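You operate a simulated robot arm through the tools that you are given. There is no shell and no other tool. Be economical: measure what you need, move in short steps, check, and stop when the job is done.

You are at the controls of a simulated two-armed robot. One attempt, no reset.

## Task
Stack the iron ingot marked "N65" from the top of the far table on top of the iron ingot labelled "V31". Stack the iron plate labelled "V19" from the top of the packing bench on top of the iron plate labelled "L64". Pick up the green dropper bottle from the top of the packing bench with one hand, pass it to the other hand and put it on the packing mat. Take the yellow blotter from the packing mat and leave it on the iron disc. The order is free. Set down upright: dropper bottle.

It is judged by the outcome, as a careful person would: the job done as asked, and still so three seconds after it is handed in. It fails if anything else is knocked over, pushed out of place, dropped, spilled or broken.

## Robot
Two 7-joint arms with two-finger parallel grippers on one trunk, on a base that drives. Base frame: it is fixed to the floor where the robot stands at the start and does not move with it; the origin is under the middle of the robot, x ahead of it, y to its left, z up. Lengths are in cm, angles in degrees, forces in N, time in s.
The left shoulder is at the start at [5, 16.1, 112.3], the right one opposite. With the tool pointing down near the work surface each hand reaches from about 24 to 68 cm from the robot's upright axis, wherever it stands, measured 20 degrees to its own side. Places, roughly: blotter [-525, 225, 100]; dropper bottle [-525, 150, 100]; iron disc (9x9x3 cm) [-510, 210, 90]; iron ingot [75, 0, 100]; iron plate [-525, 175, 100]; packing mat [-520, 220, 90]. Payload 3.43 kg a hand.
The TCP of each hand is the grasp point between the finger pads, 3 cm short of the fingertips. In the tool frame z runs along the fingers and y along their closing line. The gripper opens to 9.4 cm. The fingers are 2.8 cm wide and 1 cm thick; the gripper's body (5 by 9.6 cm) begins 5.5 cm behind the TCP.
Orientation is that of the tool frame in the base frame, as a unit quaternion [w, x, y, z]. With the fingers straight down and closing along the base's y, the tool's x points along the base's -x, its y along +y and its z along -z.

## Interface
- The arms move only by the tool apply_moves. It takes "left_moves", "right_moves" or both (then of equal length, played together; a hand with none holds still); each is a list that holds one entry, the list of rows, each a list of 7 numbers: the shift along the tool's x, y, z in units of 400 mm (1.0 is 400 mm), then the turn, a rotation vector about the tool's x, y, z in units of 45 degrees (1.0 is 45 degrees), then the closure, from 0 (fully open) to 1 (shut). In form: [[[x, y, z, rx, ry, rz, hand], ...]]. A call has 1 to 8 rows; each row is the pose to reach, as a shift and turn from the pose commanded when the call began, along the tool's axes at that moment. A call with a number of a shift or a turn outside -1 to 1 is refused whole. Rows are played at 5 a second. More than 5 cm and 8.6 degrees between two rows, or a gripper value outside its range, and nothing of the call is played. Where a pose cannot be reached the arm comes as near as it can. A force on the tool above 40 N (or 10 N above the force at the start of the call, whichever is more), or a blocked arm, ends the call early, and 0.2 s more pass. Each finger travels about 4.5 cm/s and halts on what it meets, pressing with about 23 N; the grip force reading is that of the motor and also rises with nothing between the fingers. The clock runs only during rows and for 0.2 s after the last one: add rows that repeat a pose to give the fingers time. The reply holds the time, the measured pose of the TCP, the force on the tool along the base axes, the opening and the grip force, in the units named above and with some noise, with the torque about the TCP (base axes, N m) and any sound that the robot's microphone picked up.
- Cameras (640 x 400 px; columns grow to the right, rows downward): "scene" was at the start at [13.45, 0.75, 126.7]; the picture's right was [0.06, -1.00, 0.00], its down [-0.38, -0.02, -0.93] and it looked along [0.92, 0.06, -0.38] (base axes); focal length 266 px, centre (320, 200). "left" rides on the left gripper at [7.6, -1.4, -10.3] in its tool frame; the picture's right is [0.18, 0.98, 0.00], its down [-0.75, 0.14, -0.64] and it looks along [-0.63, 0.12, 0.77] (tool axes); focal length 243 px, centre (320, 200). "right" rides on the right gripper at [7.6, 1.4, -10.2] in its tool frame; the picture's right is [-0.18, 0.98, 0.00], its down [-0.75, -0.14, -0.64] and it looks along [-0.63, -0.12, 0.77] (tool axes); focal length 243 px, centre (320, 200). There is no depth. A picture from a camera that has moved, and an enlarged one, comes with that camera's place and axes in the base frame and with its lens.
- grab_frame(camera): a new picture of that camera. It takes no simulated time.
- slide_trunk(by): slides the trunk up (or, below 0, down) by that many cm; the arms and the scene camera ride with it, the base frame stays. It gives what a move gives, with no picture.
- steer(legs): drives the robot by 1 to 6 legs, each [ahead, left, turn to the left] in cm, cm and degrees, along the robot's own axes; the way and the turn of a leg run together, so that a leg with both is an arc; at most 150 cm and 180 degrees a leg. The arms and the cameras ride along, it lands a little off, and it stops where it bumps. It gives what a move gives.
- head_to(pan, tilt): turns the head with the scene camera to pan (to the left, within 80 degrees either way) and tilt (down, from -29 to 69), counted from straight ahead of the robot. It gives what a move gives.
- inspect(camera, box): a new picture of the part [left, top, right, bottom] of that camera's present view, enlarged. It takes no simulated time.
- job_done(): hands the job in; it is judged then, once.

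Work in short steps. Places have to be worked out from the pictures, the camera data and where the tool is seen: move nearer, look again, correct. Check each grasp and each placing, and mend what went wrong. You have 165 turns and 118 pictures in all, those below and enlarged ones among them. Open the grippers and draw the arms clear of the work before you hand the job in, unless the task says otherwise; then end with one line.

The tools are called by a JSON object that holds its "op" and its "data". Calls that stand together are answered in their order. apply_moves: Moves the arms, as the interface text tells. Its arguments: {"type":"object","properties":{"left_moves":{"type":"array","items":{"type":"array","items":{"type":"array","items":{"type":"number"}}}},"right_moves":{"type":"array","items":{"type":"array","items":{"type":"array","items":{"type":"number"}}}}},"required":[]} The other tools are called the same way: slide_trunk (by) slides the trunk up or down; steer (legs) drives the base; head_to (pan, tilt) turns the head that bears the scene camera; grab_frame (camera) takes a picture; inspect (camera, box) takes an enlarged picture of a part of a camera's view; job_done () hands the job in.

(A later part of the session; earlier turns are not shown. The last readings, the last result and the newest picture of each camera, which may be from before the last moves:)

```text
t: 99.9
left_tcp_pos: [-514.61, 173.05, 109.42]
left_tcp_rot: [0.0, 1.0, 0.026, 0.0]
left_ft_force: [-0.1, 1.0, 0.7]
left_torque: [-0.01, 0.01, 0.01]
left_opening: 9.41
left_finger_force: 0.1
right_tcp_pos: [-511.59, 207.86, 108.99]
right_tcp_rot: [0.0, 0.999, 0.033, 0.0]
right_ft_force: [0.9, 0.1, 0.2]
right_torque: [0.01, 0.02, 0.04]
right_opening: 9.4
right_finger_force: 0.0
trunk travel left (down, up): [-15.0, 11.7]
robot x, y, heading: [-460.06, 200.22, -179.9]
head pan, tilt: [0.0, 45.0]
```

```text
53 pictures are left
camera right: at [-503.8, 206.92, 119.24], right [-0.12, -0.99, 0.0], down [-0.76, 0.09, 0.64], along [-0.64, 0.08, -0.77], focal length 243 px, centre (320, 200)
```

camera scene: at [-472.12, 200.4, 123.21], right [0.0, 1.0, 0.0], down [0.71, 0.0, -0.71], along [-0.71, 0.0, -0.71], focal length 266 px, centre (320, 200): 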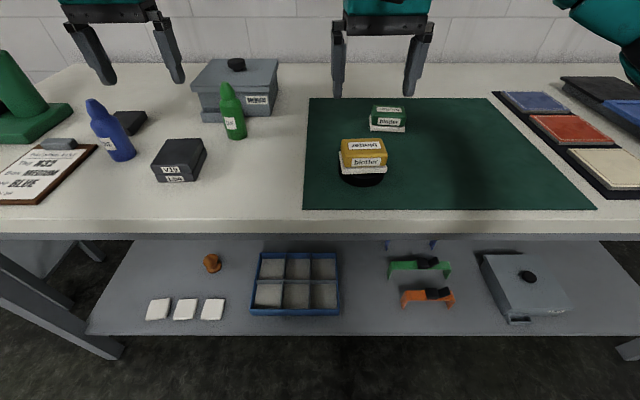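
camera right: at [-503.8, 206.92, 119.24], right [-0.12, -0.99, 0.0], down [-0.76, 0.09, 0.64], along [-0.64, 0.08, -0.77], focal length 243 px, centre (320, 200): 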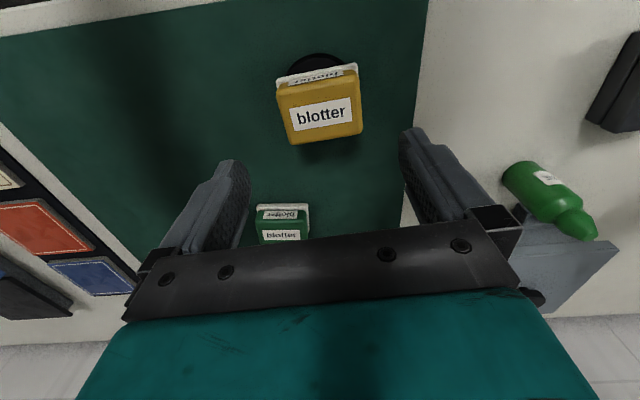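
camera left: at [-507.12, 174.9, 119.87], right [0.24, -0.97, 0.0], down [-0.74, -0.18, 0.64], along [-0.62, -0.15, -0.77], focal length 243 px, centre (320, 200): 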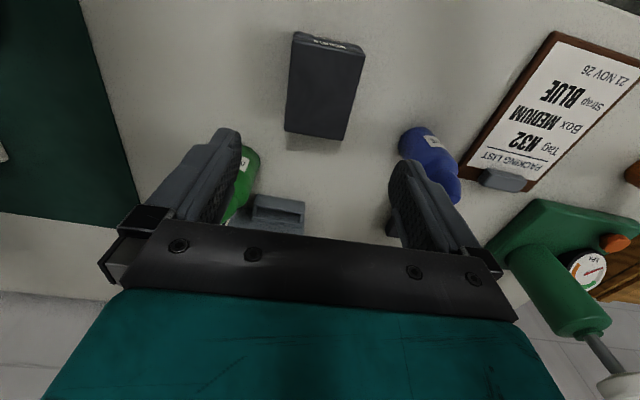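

The blotter stands on the disc. Next, prepare the right hand for the hand-over: move it aside/up and yaw it +45° (first half).

{"op": "apply_moves", "data": {"right_moves": [[[0.027, -0.095, -0.06, 0, 0, 0.14, 0], [0.054, -0.19, -0.1, 0, 0, 0.28, 0], [0.081, -0.285, -0.14, 0, 0, 0.42, 0], [0.108, -0.38, -0.18, 0, 0, 0.56, 0], [0.135, -0.475, -0.22, 0, 0, 0.7, 0], [0.162, -0.57, -0.25, 0, 0, 0.85, 0], [0.19, -0.665, -0.275, 0, 0, 1.0, 0]]]}}

{"op": "apply_moves", "data": {"right_moves": [[[0, 0, 0, 0, 0, 0.17, 0], [0, 0, 0, 0, 0, 0.34, 0], [0, 0, 0, 0, 0, 0.51, 0], [0, 0, 0, 0, 0, 0.68, 0], [0, 0, 0, 0, 0, 0.84, 0], [0, 0, 0, 0, 0, 1.0, 0]]]}}

```text
t: 101.5
left_tcp_pos: [-514.63, 172.97, 109.56]
left_tcp_rot: [0.0, 1.0, 0.026, -0.001]
left_ft_force: [0.5, -0.8, 0.2]
left_torque: [0.03, 0.01, -0.03]
left_opening: 9.41
left_finger_force: 0.0
right_tcp_pos: [-505.44, 235.23, 120.07]
right_tcp_rot: [0.001, 0.935, -0.354, 0.002]
right_ft_force: [-0.6, -0.1, -0.2]
right_torque: [0.0, -0.01, 0.01]
right_opening: 9.4
right_finger_force: 0.0
trunk travel left (down, up): [-15.0, 11.7]
robot x, y, heading: [-460.59, 200.49, -180.0]
head pan, tilt: [0.0, 45.0]
```

```text
t: 102.9
left_tcp_pos: [-514.61, 173.02, 109.48]
left_tcp_rot: [0.0, 1.0, 0.027, 0.0]
left_ft_force: [-0.3, 0.5, 0.2]
left_torque: [0.01, -0.02, 0.0]
left_opening: 9.39
left_finger_force: 0.1
right_tcp_pos: [-505.63, 234.98, 120.06]
right_tcp_rot: [0.001, 0.728, -0.685, 0.0]
right_ft_force: [1.1, 0.2, 0.3]
right_torque: [0.01, 0.0, 0.0]
right_opening: 9.38
right_finger_force: 0.1
trunk travel left (down, up): [-15.0, 11.7]
robot x, y, heading: [-460.45, 200.55, -180.0]
head pan, tilt: [0.0, 45.0]
```

Yaw reached (tool x ≈ −y). Now tilt by 55° so the hand points toward −y and down, camera up.

{"op": "apply_moves", "data": {"right_moves": [[[0, 0, 0, 0, 0.17, 0, 0], [0, 0, 0, 0, 0.34, 0, 0], [0, 0, 0, 0, 0.51, 0, 0], [0, 0, 0, 0, 0.68, 0, 0], [0, 0, 0, 0, 0.84, 0, 0], [0, 0, 0, 0, 1.0, 0, 0]]]}}

{"op": "apply_moves", "data": {"right_moves": [[[0, 0, 0, 0, 0.11, 0, 0], [0, 0, 0, 0, 0.22, 0, 0], [0, 0, 0, 0, 0.22, 0, 0]]]}}

{"op": "grab_frame", "data": {"camera": "right"}}

```text
t: 104.3
left_tcp_pos: [-514.53, 173.06, 109.5]
left_tcp_rot: [0.0, 1.0, 0.026, 0.0]
left_ft_force: [0.2, 0.3, 0.4]
left_torque: [-0.03, 0.01, 0.02]
left_opening: 9.42
left_finger_force: 0.0
right_tcp_pos: [-505.52, 235.07, 120.02]
right_tcp_rot: [0.264, 0.673, -0.632, 0.28]
right_ft_force: [-0.2, 0.4, -0.1]
right_torque: [0.03, 0.0, -0.01]
right_opening: 9.39
right_finger_force: 0.0
trunk travel left (down, up): [-15.0, 11.7]
robot x, y, heading: [-460.3, 200.3, -179.8]
head pan, tilt: [0.0, 45.0]
```

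```text
t: 105.1
left_tcp_pos: [-514.61, 173.16, 109.53]
left_tcp_rot: [0.001, 1.0, 0.026, 0.001]
left_ft_force: [0.3, 0.5, 0.2]
left_torque: [0.0, 0.02, -0.02]
left_opening: 9.41
left_finger_force: 0.1
right_tcp_pos: [-505.67, 235.08, 120.15]
right_tcp_rot: [0.315, 0.647, -0.607, 0.337]
right_ft_force: [-0.3, 0.6, 0.7]
right_torque: [-0.03, 0.0, 0.0]
right_opening: 9.4
right_finger_force: 0.1
trunk travel left (down, up): [-15.0, 11.7]
robot x, y, heading: [-460.41, 200.32, -179.7]
head pan, tilt: [0.0, 45.0]
```

```text
52 pictures are left
camera right: at [-507.3, 238.86, 132.25], right [-0.99, 0.04, -0.15], down [0.08, 0.97, -0.25], along [0.14, -0.26, -0.96], focal length 243 px, centre (320, 200)
```

right: 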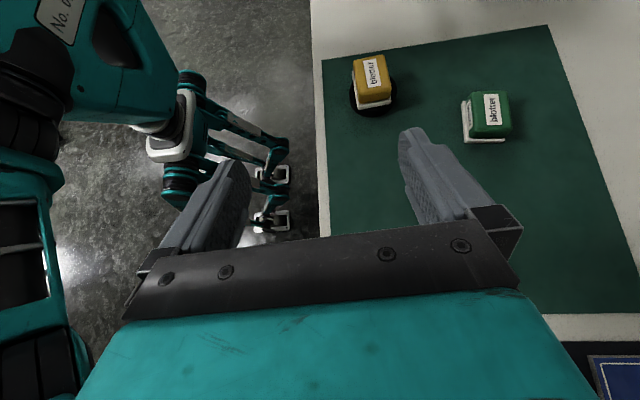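

The tilted pose works up high. Before taking the bottle I test that this pose reaches the intended set-down spot on the mat around (−518, 232), staying a bit high.

{"op": "apply_moves", "data": {"right_moves": [[[-0.08, 0.052, 0.067, 0, 0, 0, 0], [-0.16, 0.104, 0.134, 0, 0, 0, 0], [-0.24, 0.156, 0.202, 0, 0, 0, 0], [-0.32, 0.208, 0.269, 0, 0, 0, 0], [-0.4, 0.26, 0.336, 0, 0, 0, 0], [-0.48, 0.3125, 0.4035, 0, 0, 0, 0]]]}}

{"op": "grab_frame", "data": {"camera": "scene"}}

```text
t: 106.5
left_tcp_pos: [-514.69, 173.1, 109.38]
left_tcp_rot: [-0.001, 1.0, 0.026, 0.0]
left_ft_force: [-0.2, -0.2, -0.4]
left_torque: [0.03, -0.01, 0.02]
left_opening: 9.39
left_finger_force: 0.1
right_tcp_pos: [-518.04, 232.04, 94.78]
right_tcp_rot: [0.315, 0.648, -0.606, 0.336]
right_ft_force: [-0.6, -0.6, 0.3]
right_torque: [-0.02, 0.01, -0.02]
right_opening: 9.4
right_finger_force: 0.1
trunk travel left (down, up): [-15.0, 11.7]
robot x, y, heading: [-460.37, 200.26, -179.8]
head pan, tilt: [0.0, 45.0]
```

```text
51 pictures are left
camera scene: at [-472.2, 200.35, 123.2], right [0.0, 1.0, 0.0], down [0.71, 0.0, -0.71], along [-0.71, 0.0, -0.71], focal length 266 px, centre (320, 200)
```

scene: 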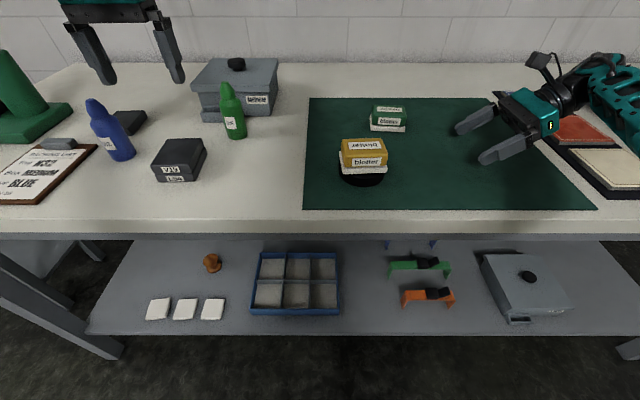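

Reach is fine. I raise the right hand to a waiting pose near (−512, 226, 112), and look at the bottle with the left hand.

{"op": "apply_moves", "data": {"right_moves": [[[0.09, -0.028, -0.023, 0, 0, 0, 0], [0.18, -0.056, -0.046, 0, 0, 0, 0], [0.27, -0.084, -0.07, 0, 0, 0, 0], [0.36, -0.112, -0.093, 0, 0, 0, 0], [0.443, -0.14, -0.116, 0, 0, 0, 0]]]}}

{"op": "inspect", "data": {"camera": "scene", "box": [180, 50, 290, 150]}}

{"op": "grab_frame", "data": {"camera": "left"}}

```text
t: 107.7
left_tcp_pos: [-514.53, 173.02, 109.48]
left_tcp_rot: [0.001, 1.0, 0.027, 0.001]
left_ft_force: [0.6, 0.0, -0.6]
left_torque: [-0.01, 0.01, 0.01]
left_opening: 9.41
left_finger_force: 0.0
right_tcp_pos: [-511.83, 225.95, 112.44]
right_tcp_rot: [0.316, 0.647, -0.608, 0.336]
right_ft_force: [0.2, -0.7, -0.1]
right_torque: [-0.02, 0.04, 0.01]
right_opening: 9.37
right_finger_force: 0.1
trunk travel left (down, up): [-15.0, 11.7]
robot x, y, heading: [-460.26, 200.5, -179.8]
head pan, tilt: [0.0, 45.0]
```

```text
4.00 times, centred on (235, 100) of scene
camera zoom: at [-472.12, 200.4, 123.21], right [0.0, 1.0, 0.0], down [0.71, 0.0, -0.71], along [-0.71, 0.0, -0.71], focal length 1066 px, centre (660, 600)
```

zoom: 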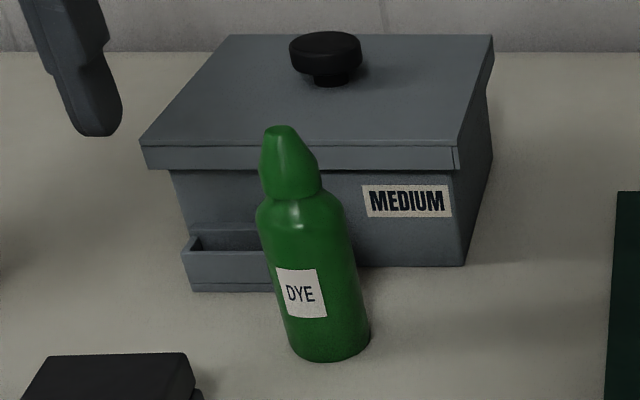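

```text
49 pictures are left
camera left: at [-507.13, 174.85, 119.81], right [0.24, -0.97, 0.0], down [-0.74, -0.18, 0.64], along [-0.62, -0.15, -0.77], focal length 243 px, centre (320, 200)
```

left: 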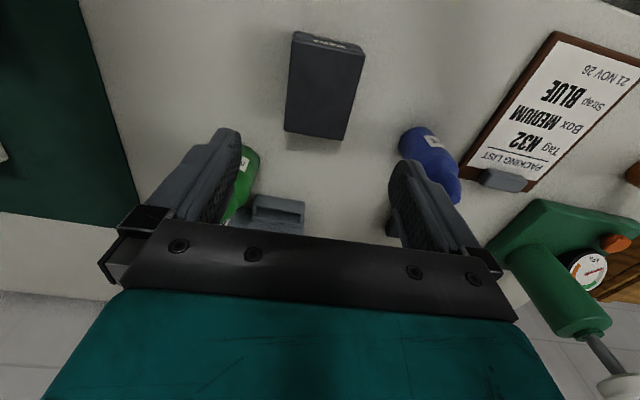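

Bottle axis ≈ (−527.5, 181.0), base 89.5, body top ≈ 96.8, tip ≈ 101.8. That's at the reach limit, so I drive 5 cm closer first.

{"op": "steer", "data": {"legs": [[5, 0, 0]]}}

```text
t: 108.6
left_tcp_pos: [-519.56, 172.99, 109.53]
left_tcp_rot: [0.0, 1.0, 0.027, 0.0]
left_ft_force: [-0.3, 0.3, -0.1]
left_torque: [0.01, -0.03, -0.03]
left_opening: 9.4
left_finger_force: 0.1
right_tcp_pos: [-516.91, 226.0, 112.22]
right_tcp_rot: [0.314, 0.648, -0.606, 0.337]
right_ft_force: [-1.1, 0.6, -0.3]
right_torque: [0.01, -0.01, 0.0]
right_opening: 9.4
right_finger_force: 0.1
trunk travel left (down, up): [-15.0, 11.7]
robot x, y, heading: [-465.32, 200.49, -179.9]
head pan, tilt: [0.0, 45.0]
```

Now I position the left hand straight above the bottle and check.

{"op": "apply_moves", "data": {"left_moves": [[[-0.063, -0.07, 0, 0, 0, 0, 0], [-0.126, -0.14, 0, 0, 0, 0, 0], [-0.188, -0.211, 0, 0, 0, 0, 0]]]}}

{"op": "grab_frame", "data": {"camera": "left"}}

{"op": "grab_frame", "data": {"camera": "scene"}}

```text
t: 109.4
left_tcp_pos: [-527.54, 181.18, 109.61]
left_tcp_rot: [0.001, 1.0, 0.025, -0.001]
left_ft_force: [-0.5, 0.6, 0.6]
left_torque: [-0.04, 0.0, 0.05]
left_opening: 9.41
left_finger_force: 0.1
right_tcp_pos: [-516.74, 226.31, 112.12]
right_tcp_rot: [0.316, 0.647, -0.607, 0.337]
right_ft_force: [-0.2, 0.5, 0.1]
right_torque: [0.0, -0.02, -0.01]
right_opening: 9.39
right_finger_force: 0.0
trunk travel left (down, up): [-15.0, 11.7]
robot x, y, heading: [-464.83, 200.3, -179.8]
head pan, tilt: [0.0, 45.0]
```

```text
48 pictures are left
camera left: at [-520.07, 183.01, 119.92], right [0.23, -0.97, 0.0], down [-0.74, -0.18, 0.64], along [-0.63, -0.15, -0.76], focal length 243 px, centre (320, 200)
```

left: 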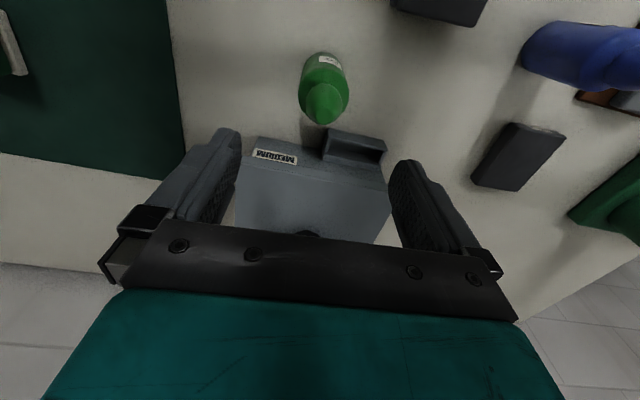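

```text
47 pictures are left
camera scene: at [-477.11, 200.59, 123.2], right [0.0, 1.0, 0.0], down [0.71, 0.0, -0.71], along [-0.71, 0.0, -0.71], focal length 266 px, centre (320, 200)
```

scene: 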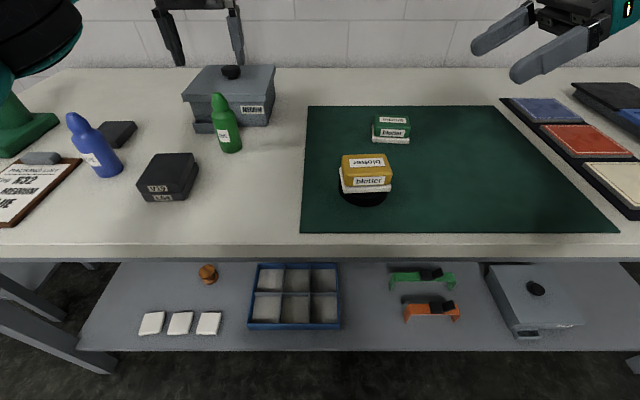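

The bottle is centred under the left hand. I descend to TCP z ≈ 97.3.

{"op": "apply_moves", "data": {"left_moves": [[[0, 0.004, 0.1, 0, 0, 0, 0], [0, 0.004, 0.2, 0, 0, 0, 0], [0, 0.004, 0.27, 0, 0, 0, 0], [0, 0.004, 0.306, 0, 0, 0, 0]]]}}

{"op": "grab_frame", "data": {"camera": "left"}}

{"op": "inspect", "data": {"camera": "scene", "box": [160, 50, 290, 160]}}

```text
t: 110.4
left_tcp_pos: [-527.48, 180.86, 97.25]
left_tcp_rot: [0.0, 1.0, 0.027, 0.0]
left_ft_force: [0.9, -0.8, -0.1]
left_torque: [0.03, 0.03, 0.01]
left_opening: 9.39
left_finger_force: 0.0
right_tcp_pos: [-516.83, 226.02, 112.33]
right_tcp_rot: [0.315, 0.647, -0.607, 0.336]
right_ft_force: [0.1, 0.0, -0.9]
right_torque: [0.01, -0.03, 0.04]
right_opening: 9.4
right_finger_force: 0.1
trunk travel left (down, up): [-15.0, 11.7]
robot x, y, heading: [-464.95, 200.2, -180.0]
head pan, tilt: [0.0, 45.0]
```

```text
46 pictures are left
camera left: at [-519.95, 182.66, 107.56], right [0.24, -0.97, 0.0], down [-0.74, -0.18, 0.64], along [-0.62, -0.15, -0.77], focal length 243 px, centre (320, 200)
```

left: 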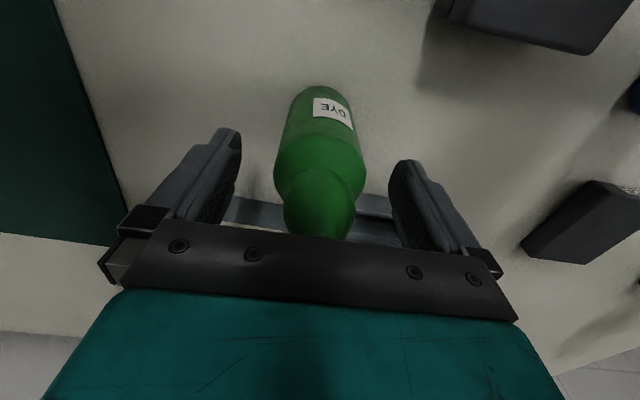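

```text
3.64 times, centred on (225, 105) of scene
camera zoom: at [-477.11, 200.41, 123.21], right [0.0, 1.0, 0.0], down [0.71, 0.0, -0.71], along [-0.71, 0.0, -0.71], focal length 969 px, centre (666, 546)
```

zoom: 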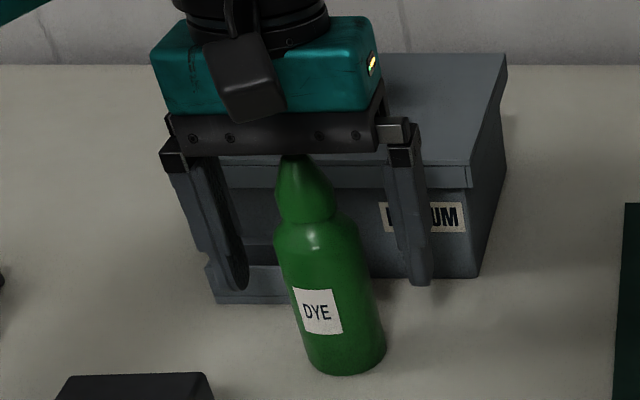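

Well centred, no contact. Close and lift.

{"op": "apply_moves", "data": {"left_moves": [[[0, 0, 0, 0, 0, 0, 0.3], [0, 0, 0, 0, 0, 0, 0.6], [0, 0, 0, 0, 0, 0, 1], [0, 0, 0, 0, 0, 0, 1], [0, 0, 0, 0, 0, 0, 1], [0, 0, 0, 0, 0, 0, 1], [0, 0, 0, 0, 0, 0, 1]]]}}

{"op": "apply_moves", "data": {"left_moves": [[[0, 0, -0.03, 0, 0, 0, 1], [0, 0, -0.1, 0, 0, 0, 1], [0, 0, -0.2, 0, 0, 0, 1], [0, 0, -0.3, 0, 0, 0, 1], [0, 0, -0.36, 0, 0, 0, 1]]]}}

{"op": "grab_frame", "data": {"camera": "left"}}

```text
t: 112.0
left_tcp_pos: [-527.52, 180.95, 97.31]
left_tcp_rot: [0.0, 1.0, 0.027, 0.0]
left_ft_force: [1.0, -1.2, -0.1]
left_torque: [0.0, -0.06, -0.01]
left_opening: 4.85
left_finger_force: 23.0
right_tcp_pos: [-516.8, 226.05, 112.15]
right_tcp_rot: [0.315, 0.648, -0.607, 0.336]
right_ft_force: [0.3, 0.4, 0.6]
right_torque: [-0.01, 0.04, 0.02]
right_opening: 9.41
right_finger_force: 0.0
trunk travel left (down, up): [-15.0, 11.7]
robot x, y, heading: [-465.38, 199.77, -179.7]
head pan, tilt: [0.0, 45.0]
```

```text
t: 113.2
left_tcp_pos: [-526.92, 180.72, 111.47]
left_tcp_rot: [0.0, 1.0, 0.026, -0.001]
left_ft_force: [-0.6, -0.2, -1.4]
left_torque: [0.03, 0.0, -0.01]
left_opening: 4.84
left_finger_force: 22.7
left hand out of reach, approached as far as the arm can: row 5
right_tcp_pos: [-516.73, 226.02, 112.31]
right_tcp_rot: [0.316, 0.647, -0.607, 0.337]
right_ft_force: [0.2, 0.3, 0.3]
right_torque: [0.04, 0.0, -0.01]
right_opening: 9.43
right_finger_force: 0.1
trunk travel left (down, up): [-15.0, 11.7]
robot x, y, heading: [-465.1, 200.14, -180.0]
head pan, tilt: [0.0, 45.0]
```

```text
44 pictures are left
camera left: at [-519.37, 182.54, 121.78], right [0.24, -0.97, 0.0], down [-0.74, -0.18, 0.64], along [-0.62, -0.15, -0.77], focal length 243 px, centre (320, 200)
```

left: 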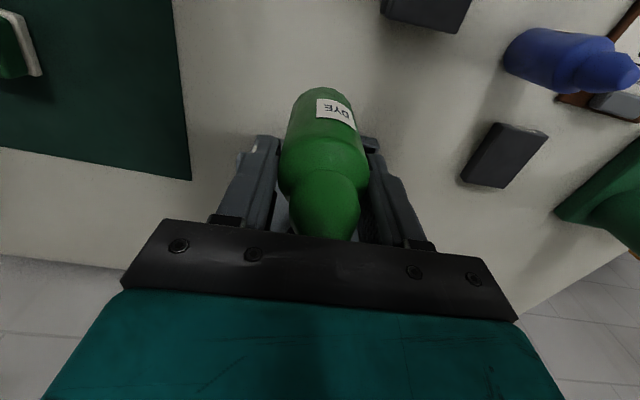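

Bottle held (4.84 cm, 1.4 N). I bring it to the hand-over place, about (−514, 202), z ≈ 111.5.

{"op": "apply_moves", "data": {"left_moves": [[[0.058, -0.086, 0, 0, 0, 0, 1], [0.117, -0.172, 0, 0, 0, 0, 1], [0.175, -0.258, 0, 0, 0, 0, 1], [0.233, -0.344, 0, 0, 0, 0, 1], [0.292, -0.43, 0, 0, 0, 0, 1], [0.35, -0.516, 0, 0, 0, 0, 1]]]}}

{"op": "head_to", "data": {"pan": -10, "tilt": 22}}

{"op": "grab_frame", "data": {"camera": "scene"}}

```text
t: 114.6
left_tcp_pos: [-514.02, 202.29, 111.44]
left_tcp_rot: [0.0, 1.0, 0.027, 0.0]
left_ft_force: [-0.5, -0.7, 0.0]
left_torque: [-0.01, 0.0, 0.0]
left_opening: 4.84
left_finger_force: 23.0
right_tcp_pos: [-516.89, 226.01, 112.23]
right_tcp_rot: [0.315, 0.647, -0.608, 0.336]
right_ft_force: [0.0, -0.4, 0.1]
right_torque: [-0.01, 0.01, 0.01]
right_opening: 9.39
right_finger_force: 0.0
trunk travel left (down, up): [-15.0, 11.7]
robot x, y, heading: [-465.45, 200.22, -180.0]
head pan, tilt: [0.0, 45.0]
```

```text
t: 115.5
left_tcp_pos: [-514.16, 202.09, 111.49]
left_tcp_rot: [0.0, 1.0, 0.027, 0.0]
left_ft_force: [0.0, 0.0, -0.8]
left_torque: [0.0, 0.04, 0.02]
left_opening: 4.83
left_finger_force: 22.8
right_tcp_pos: [-516.75, 226.02, 112.25]
right_tcp_rot: [0.315, 0.647, -0.607, 0.336]
right_ft_force: [-0.5, 1.2, 0.4]
right_torque: [-0.01, 0.01, -0.02]
right_opening: 9.38
right_finger_force: 0.0
trunk travel left (down, up): [-15.0, 11.7]
robot x, y, heading: [-465.15, 200.24, -179.9]
head pan, tilt: [-10.0, 22.0]
```

```text
43 pictures are left
camera scene: at [-478.13, 202.02, 126.74], right [0.17, 0.99, 0.0], down [0.37, -0.06, -0.93], along [-0.91, 0.16, -0.38], focal length 266 px, centre (320, 200)
```

scene: 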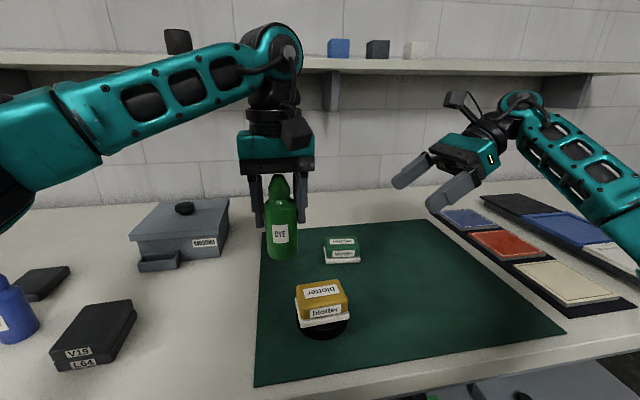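

Checking geometry: the right camera mount would hit the left hand at 35° tilt, so I flatten the right hand to ~15° below horizontal and stage it 11 cm short of the grasp, aiming at 4.5 cm above the bottle's base.

{"op": "apply_moves", "data": {"right_moves": [[[0, 0, 0, 0, 0.15, 0, 0], [0.04, -0.007, 0.06, 0, 0.3, 0, 0], [0.075, -0.014, 0.12, 0, 0.444, 0, 0], [0.11, -0.02, 0.18, 0, 0.444, 0, 0], [0.147, -0.027, 0.239, 0, 0.444, 0, 0], [0.147, -0.027, 0.239, 0, 0.444, 0, 0]]]}}

{"op": "grab_frame", "data": {"camera": "scene"}}

{"op": "grab_frame", "data": {"camera": "right"}}

```text
t: 116.9
left_tcp_pos: [-514.06, 202.2, 111.59]
left_tcp_rot: [0.001, 1.0, 0.027, 0.0]
left_ft_force: [0.5, 0.2, -0.9]
left_torque: [-0.01, 0.01, 0.01]
left_opening: 4.83
left_finger_force: 22.6
right_tcp_pos: [-514.89, 215.12, 111.46]
right_tcp_rot: [0.416, 0.579, -0.543, 0.443]
right_ft_force: [-0.1, 0.0, -0.6]
right_torque: [0.02, -0.01, -0.04]
right_opening: 9.37
right_finger_force: 0.1
trunk travel left (down, up): [-15.0, 11.7]
robot x, y, heading: [-465.1, 200.17, -179.7]
head pan, tilt: [-10.0, 22.0]
```

```text
42 pictures are left
camera scene: at [-478.12, 202.03, 126.75], right [0.17, 0.99, 0.0], down [0.37, -0.06, -0.93], along [-0.91, 0.16, -0.37], focal length 266 px, centre (320, 200)
```

scene: 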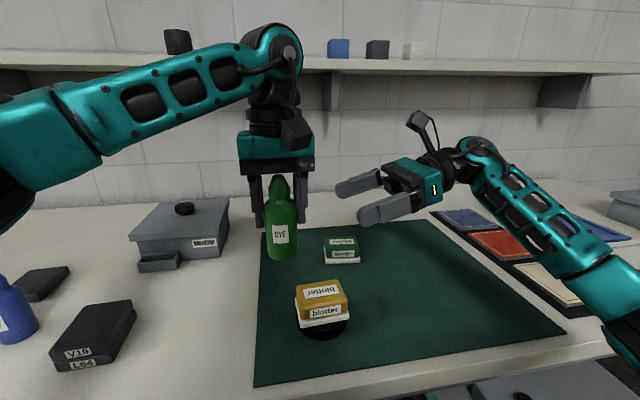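

```text
41 pictures are left
camera right: at [-516.78, 222.75, 121.6], right [-0.98, -0.02, -0.18], down [0.09, 0.82, -0.56], along [0.16, -0.57, -0.81], focal length 243 px, centre (320, 200)
```

right: 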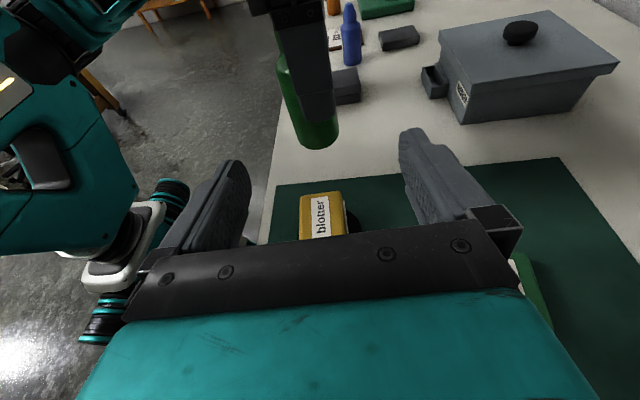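

The bottle lies between the open right fingers' planes. I enlarge to check its lateral offset before advancing.

{"op": "inspect", "data": {"camera": "right", "box": [240, 0, 400, 160]}}

{"op": "inspect", "data": {"camera": "scene", "box": [220, 120, 420, 270]}}

```text
2.50 times, centred on (320, 80) of right
camera zoom: at [-516.78, 222.75, 121.6], right [-0.98, -0.02, -0.18], down [0.09, 0.82, -0.56], along [0.16, -0.57, -0.81], focal length 606 px, centre (320, 500)
```

zoom: 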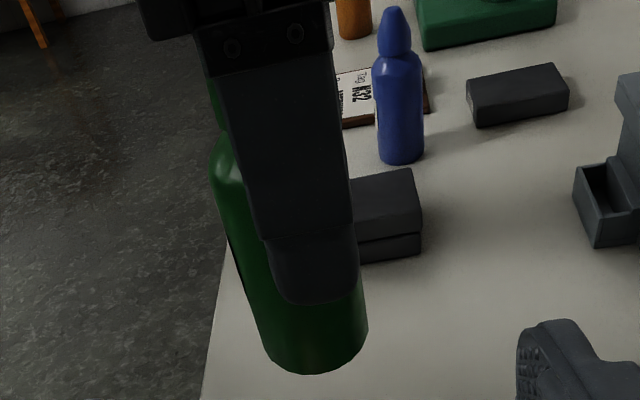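

```text
2.67 times, centred on (320, 195) of scene
camera zoom: at [-478.12, 202.03, 126.75], right [0.17, 0.99, 0.0], down [0.37, -0.06, -0.93], along [-0.91, 0.16, -0.37], focal length 710 px, centre (320, 213)
```

zoom: 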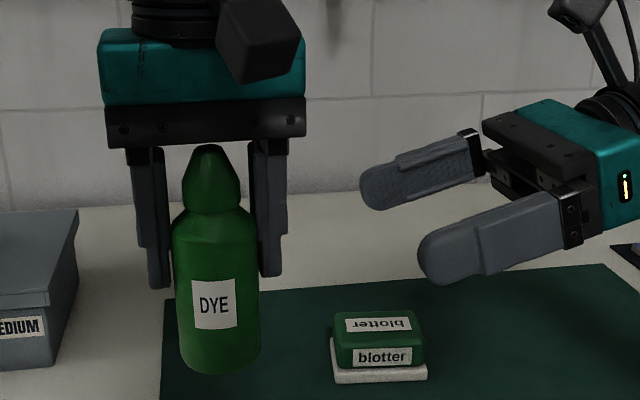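

The bottle's axis is ~1.1 cm nearer the robot than the left TCP: (−513.0, 202.2). I correct laterally and advance halfway, then check.

{"op": "apply_moves", "data": {"right_moves": [[[0.004, -0.026, 0.03, 0, 0, 0, 0], [0.006, -0.026, 0.09, 0, 0, 0, 0], [0.007, -0.026, 0.15, 0, 0, 0, 0]]]}}

{"op": "grab_frame", "data": {"camera": "right"}}

{"op": "inspect", "data": {"camera": "scene", "box": [220, 80, 460, 270]}}

```text
t: 117.7
left_tcp_pos: [-514.09, 202.08, 111.5]
left_tcp_rot: [0.0, 1.0, 0.028, -0.001]
left_ft_force: [-0.4, -0.2, -1.1]
left_torque: [-0.02, 0.04, 0.0]
left_opening: 4.83
left_finger_force: 23.0
right_tcp_pos: [-513.38, 209.27, 110.38]
right_tcp_rot: [0.416, 0.579, -0.542, 0.444]
right_ft_force: [0.3, 0.1, 0.1]
right_torque: [-0.01, 0.0, 0.03]
right_opening: 9.42
right_finger_force: 0.0
trunk travel left (down, up): [-15.0, 11.7]
robot x, y, heading: [-465.5, 200.45, -180.0]
head pan, tilt: [-10.0, 22.0]
```

```text
38 pictures are left
camera right: at [-515.33, 216.94, 120.41], right [-0.98, -0.02, -0.18], down [0.09, 0.82, -0.56], along [0.16, -0.57, -0.81], focal length 243 px, centre (320, 200)
```

right: 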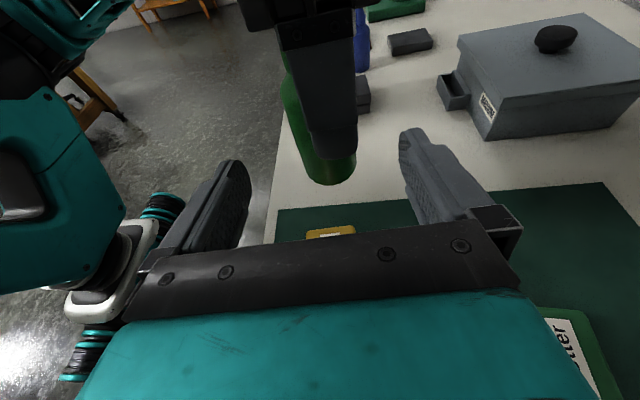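

```text
2.11 times, centred on (340, 175) of scene
camera zoom: at [-478.13, 202.0, 126.75], right [0.17, 0.99, 0.0], down [0.37, -0.06, -0.93], along [-0.91, 0.16, -0.37], focal length 561 px, centre (278, 253)
```

zoom: 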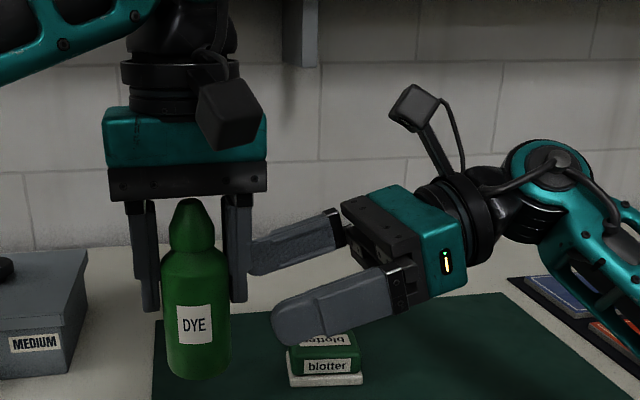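

Aligned; the right camera mount stays clear of the left hand. I advance the remaining 5.2 cm.

{"op": "apply_moves", "data": {"right_moves": [[[0, 0, 0.045, 0, 0, 0, 0], [-0.002, 0, 0.09, 0, 0, 0, 0], [-0.004, 0, 0.13, 0, 0, 0, 0]]]}}

{"op": "inspect", "data": {"camera": "scene", "box": [220, 80, 460, 270]}}

{"op": "grab_frame", "data": {"camera": "right"}}

```text
t: 118.5
left_tcp_pos: [-514.0, 202.24, 111.62]
left_tcp_rot: [0.001, 1.0, 0.028, 0.001]
left_ft_force: [0.0, -1.0, -0.2]
left_torque: [0.0, 0.0, -0.02]
left_opening: 4.82
left_finger_force: 22.7
right_tcp_pos: [-513.34, 204.12, 108.84]
right_tcp_rot: [0.416, 0.579, -0.543, 0.444]
right_ft_force: [0.1, 0.8, -0.1]
right_torque: [0.0, -0.01, -0.01]
right_opening: 9.38
right_finger_force: 0.0
trunk travel left (down, up): [-15.0, 11.7]
robot x, y, heading: [-465.45, 200.15, -180.0]
head pan, tilt: [-10.0, 22.0]
```

```text
2.11 times, centred on (340, 175) of scene
camera zoom: at [-478.13, 202.01, 126.75], right [0.17, 0.99, 0.0], down [0.37, -0.06, -0.93], along [-0.91, 0.16, -0.37], focal length 561 px, centre (278, 253)
```

zoom: 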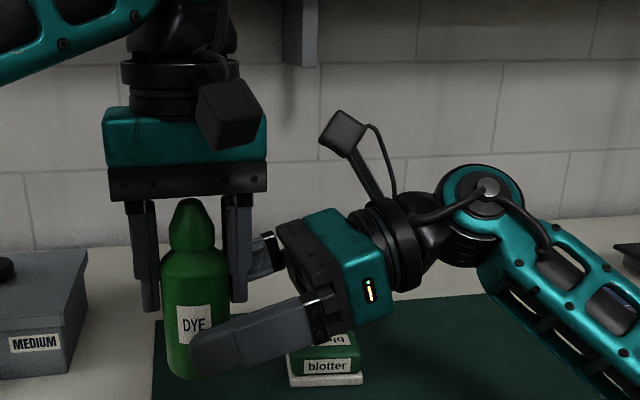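

```text
35 pictures are left
camera right: at [-515.18, 211.87, 118.84], right [-0.98, -0.02, -0.18], down [0.09, 0.82, -0.56], along [0.16, -0.57, -0.81], focal length 243 px, centre (320, 200)
```

right: 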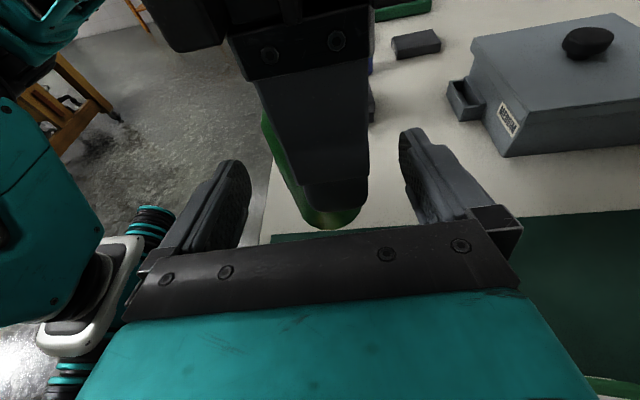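

Good. I advance 0.6 cm more and close the right fingers on the bottle.

{"op": "apply_moves", "data": {"right_moves": [[[0, 0, 0.015, 0, 0, 0, 0.2], [0, 0, 0.015, 0, 0, 0, 0.4], [0, 0, 0.015, 0, 0, 0, 0.6], [0, 0, 0.015, 0, 0, 0, 0.8], [0, 0, 0.015, 0, 0, 0, 1], [0, 0, 0.015, 0, 0, 0, 1], [0, 0, 0.015, 0, 0, 0, 1]]]}}

{"op": "inspect", "data": {"camera": "scene", "box": [220, 80, 460, 270]}}

```text
t: 120.1
left_tcp_pos: [-513.93, 202.17, 111.44]
left_tcp_rot: [0.0, 1.0, 0.025, 0.001]
left_ft_force: [17.5, 0.0, -0.7]
left_torque: [-0.04, -0.35, -1.16]
left_opening: 4.86
left_finger_force: 23.3
right_tcp_pos: [-513.38, 203.65, 108.59]
right_tcp_rot: [0.416, 0.578, -0.544, 0.442]
right_ft_force: [-17.9, -0.4, -0.3]
right_torque: [0.03, -0.18, 0.92]
right_opening: 4.53
right_finger_force: 23.4
trunk travel left (down, up): [-15.0, 11.7]
robot x, y, heading: [-465.23, 200.66, -179.8]
head pan, tilt: [-10.0, 22.0]
```

```text
2.11 times, centred on (340, 175) of scene
camera zoom: at [-478.12, 202.02, 126.75], right [0.17, 0.99, 0.0], down [0.37, -0.06, -0.93], along [-0.91, 0.16, -0.37], focal length 561 px, centre (278, 253)
```

zoom: 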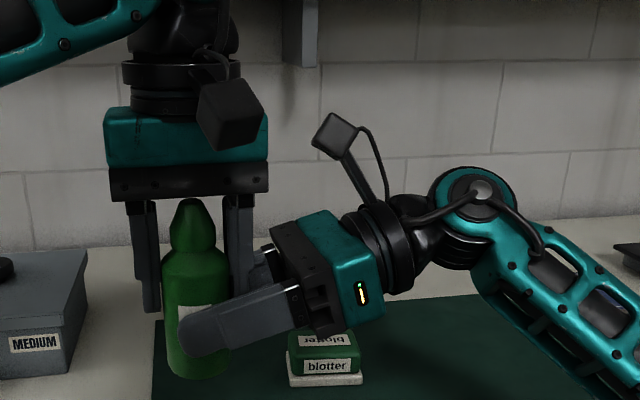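

Both hands hold the bottle; there's a 17 N sideways squeeze between the arms. I relieve it by shifting the right hand slightly to +x.

{"op": "apply_moves", "data": {"right_moves": [[[0, -0.006, 0, 0, 0, 0, 1], [0, -0.01, 0, 0, 0, 0, 1], [0, -0.01, 0, 0, 0, 0, 1]]]}}

```text
t: 120.9
left_tcp_pos: [-513.78, 202.38, 111.43]
left_tcp_rot: [-0.001, 1.0, 0.023, 0.004]
left_ft_force: [35.7, 3.0, -1.4]
left_torque: [-0.46, -0.46, -1.13]
left_opening: 4.82
left_finger_force: 22.9
right_tcp_pos: [-513.08, 203.85, 108.62]
right_tcp_rot: [0.418, 0.577, -0.546, 0.442]
right_ft_force: [-35.6, -2.7, -0.5]
right_torque: [0.53, -0.53, 0.64]
right_opening: 4.54
right_finger_force: 22.5
trunk travel left (down, up): [-15.0, 11.7]
robot x, y, heading: [-465.54, 200.35, -180.1]
head pan, tilt: [-10.0, 22.0]
```

That increased it, so go the other way: shift −x by 0.8 cm from here.

{"op": "apply_moves", "data": {"right_moves": [[[0, 0.01, 0, 0, 0, 0, 1], [0, 0.02, 0, 0, 0, 0, 1], [0, 0.02, 0, 0, 0, 0, 1]]]}}

```text
t: 121.7
left_tcp_pos: [-514.08, 202.1, 111.65]
left_tcp_rot: [-0.001, 1.0, 0.027, -0.001]
left_ft_force: [9.5, 1.0, 0.5]
left_torque: [0.14, -0.6, -0.51]
left_opening: 4.84
left_finger_force: 23.0
right_tcp_pos: [-513.56, 203.6, 108.69]
right_tcp_rot: [0.415, 0.58, -0.542, 0.444]
right_ft_force: [-9.3, -1.3, -0.4]
right_torque: [-0.09, 0.33, 0.36]
right_opening: 4.52
right_finger_force: 23.7
trunk travel left (down, up): [-15.0, 11.7]
robot x, y, heading: [-465.19, 199.98, -180.2]
head pan, tilt: [-10.0, 22.0]
```

{"op": "apply_moves", "data": {"right_moves": [[[0, 0.006, 0, 0, 0, 0, 1], [0, 0.008, 0, 0, 0, 0, 1], [0, 0.008, 0, 0, 0, 0, 1]]]}}

{"op": "grab_frame", "data": {"camera": "right"}}

```text
t: 122.5
left_tcp_pos: [-514.15, 202.05, 111.48]
left_tcp_rot: [0.0, 1.0, 0.03, -0.002]
left_ft_force: [-8.8, -0.8, -1.2]
left_torque: [-0.02, -0.13, 0.05]
left_opening: 4.77
left_finger_force: 23.5
right_tcp_pos: [-513.95, 203.61, 108.53]
right_tcp_rot: [0.415, 0.58, -0.542, 0.445]
right_ft_force: [10.1, -0.7, 0.1]
right_torque: [0.13, 0.21, -0.1]
right_opening: 4.51
right_finger_force: 23.4
trunk travel left (down, up): [-15.0, 11.7]
robot x, y, heading: [-465.1, 200.2, -179.9]
head pan, tilt: [-10.0, 22.0]
```

```text
33 pictures are left
camera right: at [-515.83, 211.21, 118.68], right [-0.98, -0.02, -0.18], down [0.09, 0.82, -0.56], along [0.16, -0.57, -0.81], focal length 243 px, centre (320, 200)
```

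right: 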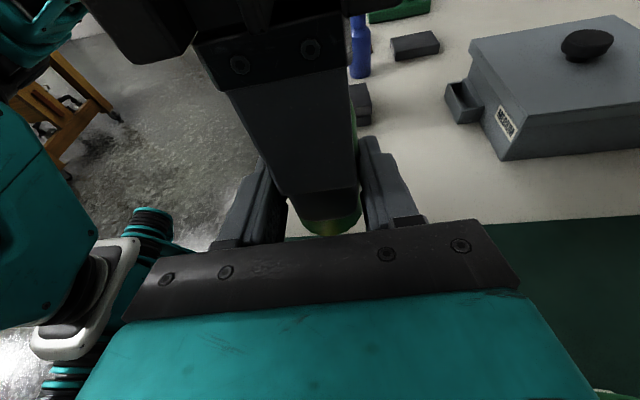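

Now slightly over; back 1.6 mm, then open the left hand while the right holds.

{"op": "apply_moves", "data": {"right_moves": [[[0, -0.004, 0, 0, 0, 0, 1], [0, -0.004, 0, 0, 0, 0, 1]]]}}

{"op": "apply_moves", "data": {"left_moves": [[[0, 0, 0, 0, 0, 0, 0.9], [0, 0, 0, 0, 0, 0, 0.7], [0, 0, 0, 0, 0, 0, 0.4], [0, 0, 0, 0, 0, 0, 0.4]]]}}

{"op": "inspect", "data": {"camera": "scene", "box": [220, 80, 460, 270]}}

```text
t: 123.1
left_tcp_pos: [-514.06, 202.28, 111.48]
left_tcp_rot: [0.0, 1.0, 0.025, 0.001]
left_ft_force: [4.2, -2.9, -1.9]
left_torque: [-0.07, -0.04, 0.08]
left_opening: 4.44
left_finger_force: 23.1
right_tcp_pos: [-513.87, 203.65, 108.53]
right_tcp_rot: [0.417, 0.577, -0.544, 0.443]
right_ft_force: [-5.7, 2.9, 1.3]
right_torque: [-0.01, -0.07, -0.15]
right_opening: 4.5
right_finger_force: 22.5
trunk travel left (down, up): [-15.0, 11.7]
robot x, y, heading: [-465.46, 199.96, -180.0]
head pan, tilt: [-10.0, 22.0]
```

```text
t: 124.1
left_tcp_pos: [-514.11, 202.14, 111.45]
left_tcp_rot: [-0.001, 1.0, 0.027, -0.001]
left_ft_force: [1.0, 0.3, 0.0]
left_torque: [0.01, 0.02, 0.02]
left_opening: 5.65
left_finger_force: 0.0
right_tcp_pos: [-513.81, 203.41, 108.45]
right_tcp_rot: [0.415, 0.58, -0.543, 0.444]
right_ft_force: [0.3, 0.2, -0.5]
right_torque: [0.01, 0.03, 0.01]
right_opening: 4.46
right_finger_force: 22.8
trunk travel left (down, up): [-15.0, 11.7]
robot x, y, heading: [-464.75, 200.39, -179.8]
head pan, tilt: [-10.0, 22.0]
```

```text
2.11 times, centred on (340, 175) of scene
camera zoom: at [-478.12, 202.02, 126.75], right [0.17, 0.99, 0.0], down [0.37, -0.06, -0.93], along [-0.91, 0.16, -0.37], focal length 561 px, centre (278, 253)
```

zoom: 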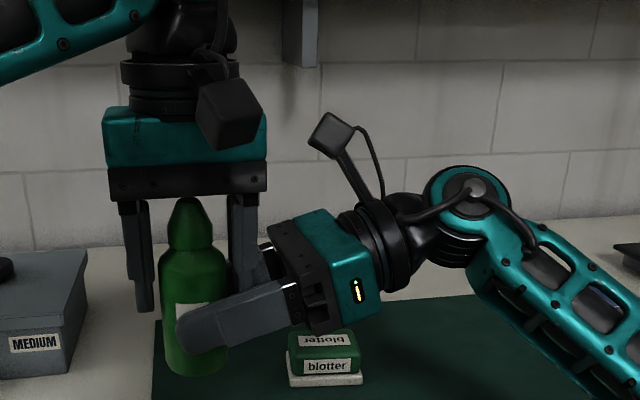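

The right hand alone holds the bottle; left is open (5.65). I raise the left hand straight up and then away to its side.

{"op": "apply_moves", "data": {"left_moves": [[[0, 0, -0.05, 0, 0, 0, 0.4], [0, 0, -0.12, 0, 0, 0, 0.4], [0, 0, -0.2, 0, 0, 0, 0.4], [0, 0, -0.28, 0, 0, 0, 0.4], [0.05, 0.08, -0.28, 0, 0, 0, 0.4], [0.1, 0.18, -0.28, 0, 0, 0, 0.2], [0.15, 0.28, -0.28, 0, 0, 0, 0]]]}}

{"op": "grab_frame", "data": {"camera": "scene"}}

{"op": "grab_frame", "data": {"camera": "right"}}

```text
t: 125.7
left_tcp_pos: [-507.39, 191.13, 122.96]
left_tcp_rot: [-0.001, 1.0, 0.026, 0.0]
left_ft_force: [0.8, 0.6, 0.1]
left_torque: [0.03, 0.04, -0.03]
left_opening: 9.42
left_finger_force: 0.0
right_tcp_pos: [-513.93, 203.55, 108.54]
right_tcp_rot: [0.416, 0.58, -0.542, 0.445]
right_ft_force: [0.7, 0.5, 0.5]
right_torque: [0.04, 0.0, -0.02]
right_opening: 4.48
right_finger_force: 22.8
trunk travel left (down, up): [-15.0, 11.7]
robot x, y, heading: [-464.98, 200.4, -179.9]
head pan, tilt: [-10.0, 22.0]
```

```text
31 pictures are left
camera scene: at [-478.09, 201.95, 126.76], right [0.17, 0.99, 0.0], down [0.37, -0.06, -0.93], along [-0.91, 0.16, -0.37], focal length 266 px, centre (320, 200)
```

scene: 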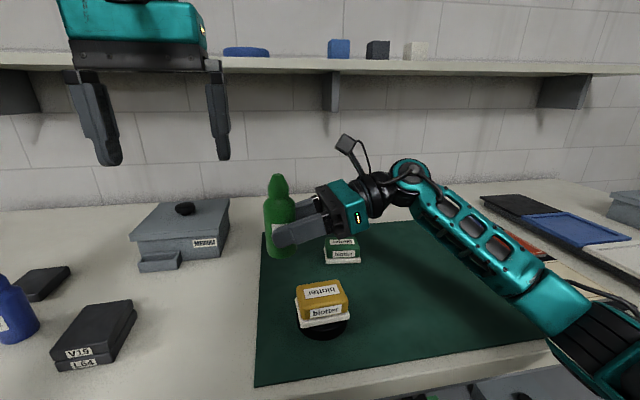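

```text
30 pictures are left
camera right: at [-515.71, 211.21, 118.68], right [-0.98, -0.02, -0.18], down [0.09, 0.82, -0.56], along [0.15, -0.57, -0.81], focal length 243 px, centre (320, 200)
```

right: 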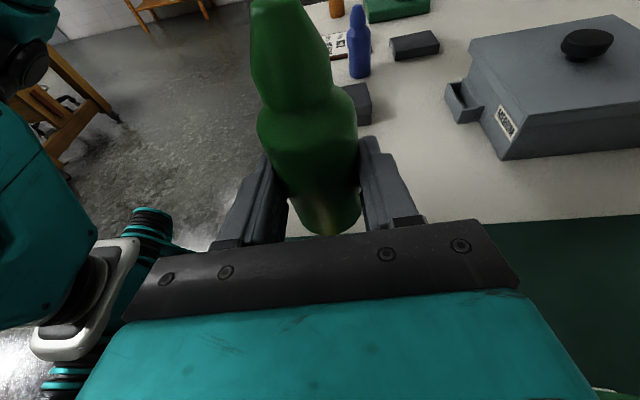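

The bottle is held upright by the right hand. I carry it at this height to above the free area of the mat, (−518, 226).

{"op": "apply_moves", "data": {"right_moves": [[[-0.026, 0.011, -0.097, 0, 0, 0, 1], [-0.052, 0.022, -0.193, 0, 0, 0, 1], [-0.078, 0.033, -0.29, 0, 0, 0, 1], [-0.105, 0.044, -0.387, 0, 0, 0, 1], [-0.131, 0.055, -0.483, 0, 0, 0, 1], [-0.157, 0.0666, -0.58, 0, 0, 0, 1]]]}}

{"op": "head_to", "data": {"pan": -45, "tilt": 35}}

{"op": "grab_frame", "data": {"camera": "scene"}}

```text
t: 127.1
left_tcp_pos: [-507.65, 191.36, 122.93]
left_tcp_rot: [0.0, 1.0, 0.026, 0.0]
left_ft_force: [-0.3, 0.4, -0.2]
left_torque: [-0.01, -0.02, -0.01]
left_opening: 9.4
left_finger_force: 0.1
right_tcp_pos: [-518.07, 227.65, 108.5]
right_tcp_rot: [0.416, 0.579, -0.543, 0.444]
right_ft_force: [-0.9, -0.2, -0.8]
right_torque: [0.01, 0.0, 0.0]
right_opening: 4.47
right_finger_force: 23.4
trunk travel left (down, up): [-15.0, 11.7]
robot x, y, heading: [-465.18, 200.0, -180.0]
head pan, tilt: [-10.0, 22.0]
```

```text
t: 128.1
left_tcp_pos: [-507.61, 191.38, 123.0]
left_tcp_rot: [-0.001, 1.0, 0.025, 0.0]
left_ft_force: [0.4, -0.2, 1.1]
left_torque: [0.01, 0.02, 0.03]
left_opening: 9.41
left_finger_force: 0.1
right_tcp_pos: [-518.02, 227.44, 108.47]
right_tcp_rot: [0.416, 0.579, -0.543, 0.443]
right_ft_force: [-0.5, -0.1, 0.5]
right_torque: [0.03, 0.01, -0.02]
right_opening: 4.48
right_finger_force: 23.2
trunk travel left (down, up): [-15.0, 11.7]
robot x, y, heading: [-465.28, 200.17, -179.8]
head pan, tilt: [-45.0, 35.0]
```

```text
29 pictures are left
camera scene: at [-475.22, 206.64, 124.69], right [0.71, 0.71, 0.0], down [0.41, -0.4, -0.82], along [-0.58, 0.58, -0.57], focal length 266 px, centre (320, 200)
```

scene: 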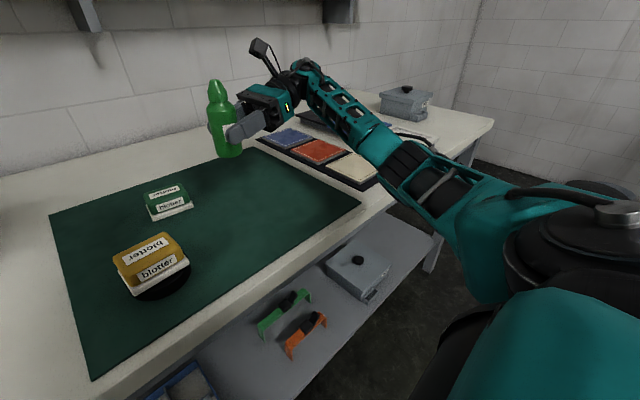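

The forearm would come low over the bench edge if I simply lower. I'll raise the trunk ~11 cm first so the elbow stays higher, then look.

{"op": "slide_trunk", "data": {"by": 11}}

{"op": "apply_moves", "data": {"right_moves": [[[-0.09, 0, 0.025, 0, 0, 0, 1], [-0.18, 0, 0.05, 0, 0, 0, 1], [-0.27, 0, 0.073, 0, 0, 0, 1], [-0.36, 0, 0.097, 0, 0, 0, 1]]]}}

{"op": "grab_frame", "data": {"camera": "scene"}}

```text
t: 129.5
left_tcp_pos: [-507.53, 191.48, 133.92]
left_tcp_rot: [0.0, 1.0, 0.028, 0.0]
left_ft_force: [-0.4, -0.6, -0.7]
left_torque: [0.0, -0.01, 0.0]
left_opening: 9.39
left_finger_force: 0.1
right_tcp_pos: [-518.07, 227.48, 119.63]
right_tcp_rot: [0.415, 0.579, -0.543, 0.444]
right_ft_force: [0.5, 0.6, -0.5]
right_torque: [0.02, 0.02, 0.01]
right_opening: 4.47
right_finger_force: 22.6
trunk travel left (down, up): [-26.0, 0.7]
robot x, y, heading: [-465.09, 200.45, -179.9]
head pan, tilt: [-45.0, 35.0]
```

```text
t: 130.5
left_tcp_pos: [-507.62, 191.38, 133.94]
left_tcp_rot: [0.0, 1.0, 0.027, 0.0]
left_ft_force: [0.1, 0.7, -1.2]
left_torque: [0.01, 0.02, -0.02]
left_opening: 9.42
left_finger_force: 0.1
right_tcp_pos: [-518.21, 227.52, 104.52]
right_tcp_rot: [0.415, 0.58, -0.543, 0.444]
right_ft_force: [0.1, 0.4, -0.8]
right_torque: [-0.02, 0.0, 0.02]
right_opening: 4.5
right_finger_force: 23.4
trunk travel left (down, up): [-26.0, 0.7]
robot x, y, heading: [-465.35, 200.18, -180.2]
head pan, tilt: [-45.0, 35.0]
```

```text
28 pictures are left
camera scene: at [-475.24, 206.66, 135.69], right [0.71, 0.71, 0.0], down [0.41, -0.41, -0.82], along [-0.58, 0.58, -0.57], focal length 266 px, centre (320, 200)
```

scene: 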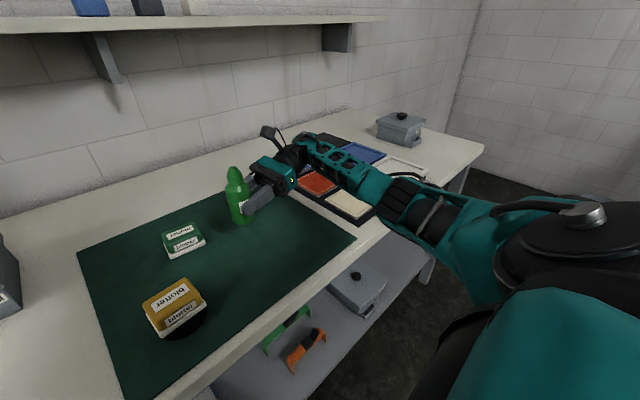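

I lower 4.5 cm and watch the forearm's clearance to the bench edge and the colour swatches.

{"op": "apply_moves", "data": {"right_moves": [[[-0.055, 0, 0.015, 0, 0, 0, 1], [-0.109, 0, 0.029, 0, 0, 0, 1]]]}}

{"op": "inspect", "data": {"camera": "scene", "box": [200, 110, 520, 310]}}

{"op": "grab_frame", "data": {"camera": "left"}}

```text
t: 131.1
left_tcp_pos: [-507.49, 191.35, 134.03]
left_tcp_rot: [0.0, 1.0, 0.027, 0.0]
left_ft_force: [-0.1, -0.2, -0.2]
left_torque: [0.01, -0.02, 0.0]
left_opening: 9.41
left_finger_force: 0.0
right_tcp_pos: [-518.13, 227.65, 100.1]
right_tcp_rot: [0.417, 0.579, -0.543, 0.444]
right_ft_force: [0.3, -0.1, -1.6]
right_torque: [0.01, 0.03, -0.03]
right_opening: 4.44
right_finger_force: 23.0
trunk travel left (down, up): [-26.0, 0.7]
robot x, y, heading: [-465.26, 200.03, -180.2]
head pan, tilt: [-45.0, 35.0]
```

```text
2.00 times, centred on (360, 210) of scene
camera zoom: at [-475.23, 206.64, 135.69], right [0.71, 0.71, 0.0], down [0.41, -0.4, -0.82], along [-0.58, 0.58, -0.57], focal length 533 px, centre (240, 180)
```

zoom: 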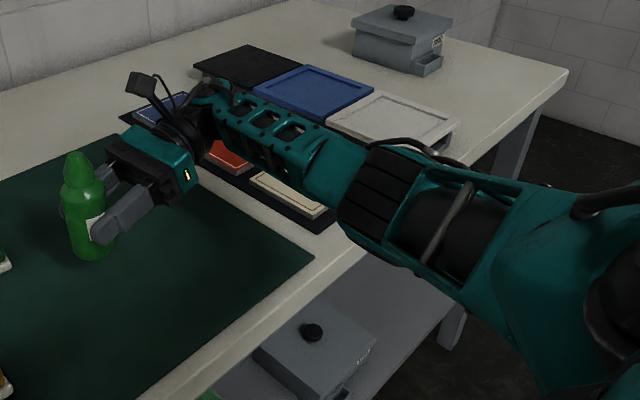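

```text
26 pictures are left
camera left: at [-500.08, 193.19, 144.25], right [0.24, -0.97, 0.0], down [-0.74, -0.18, 0.64], along [-0.62, -0.15, -0.77], focal length 243 px, centre (320, 200)
```

left: 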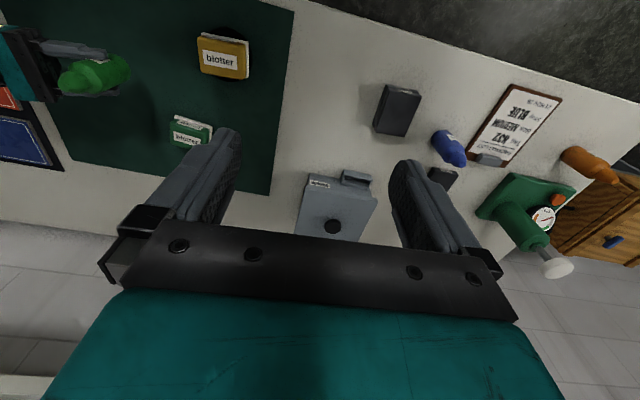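

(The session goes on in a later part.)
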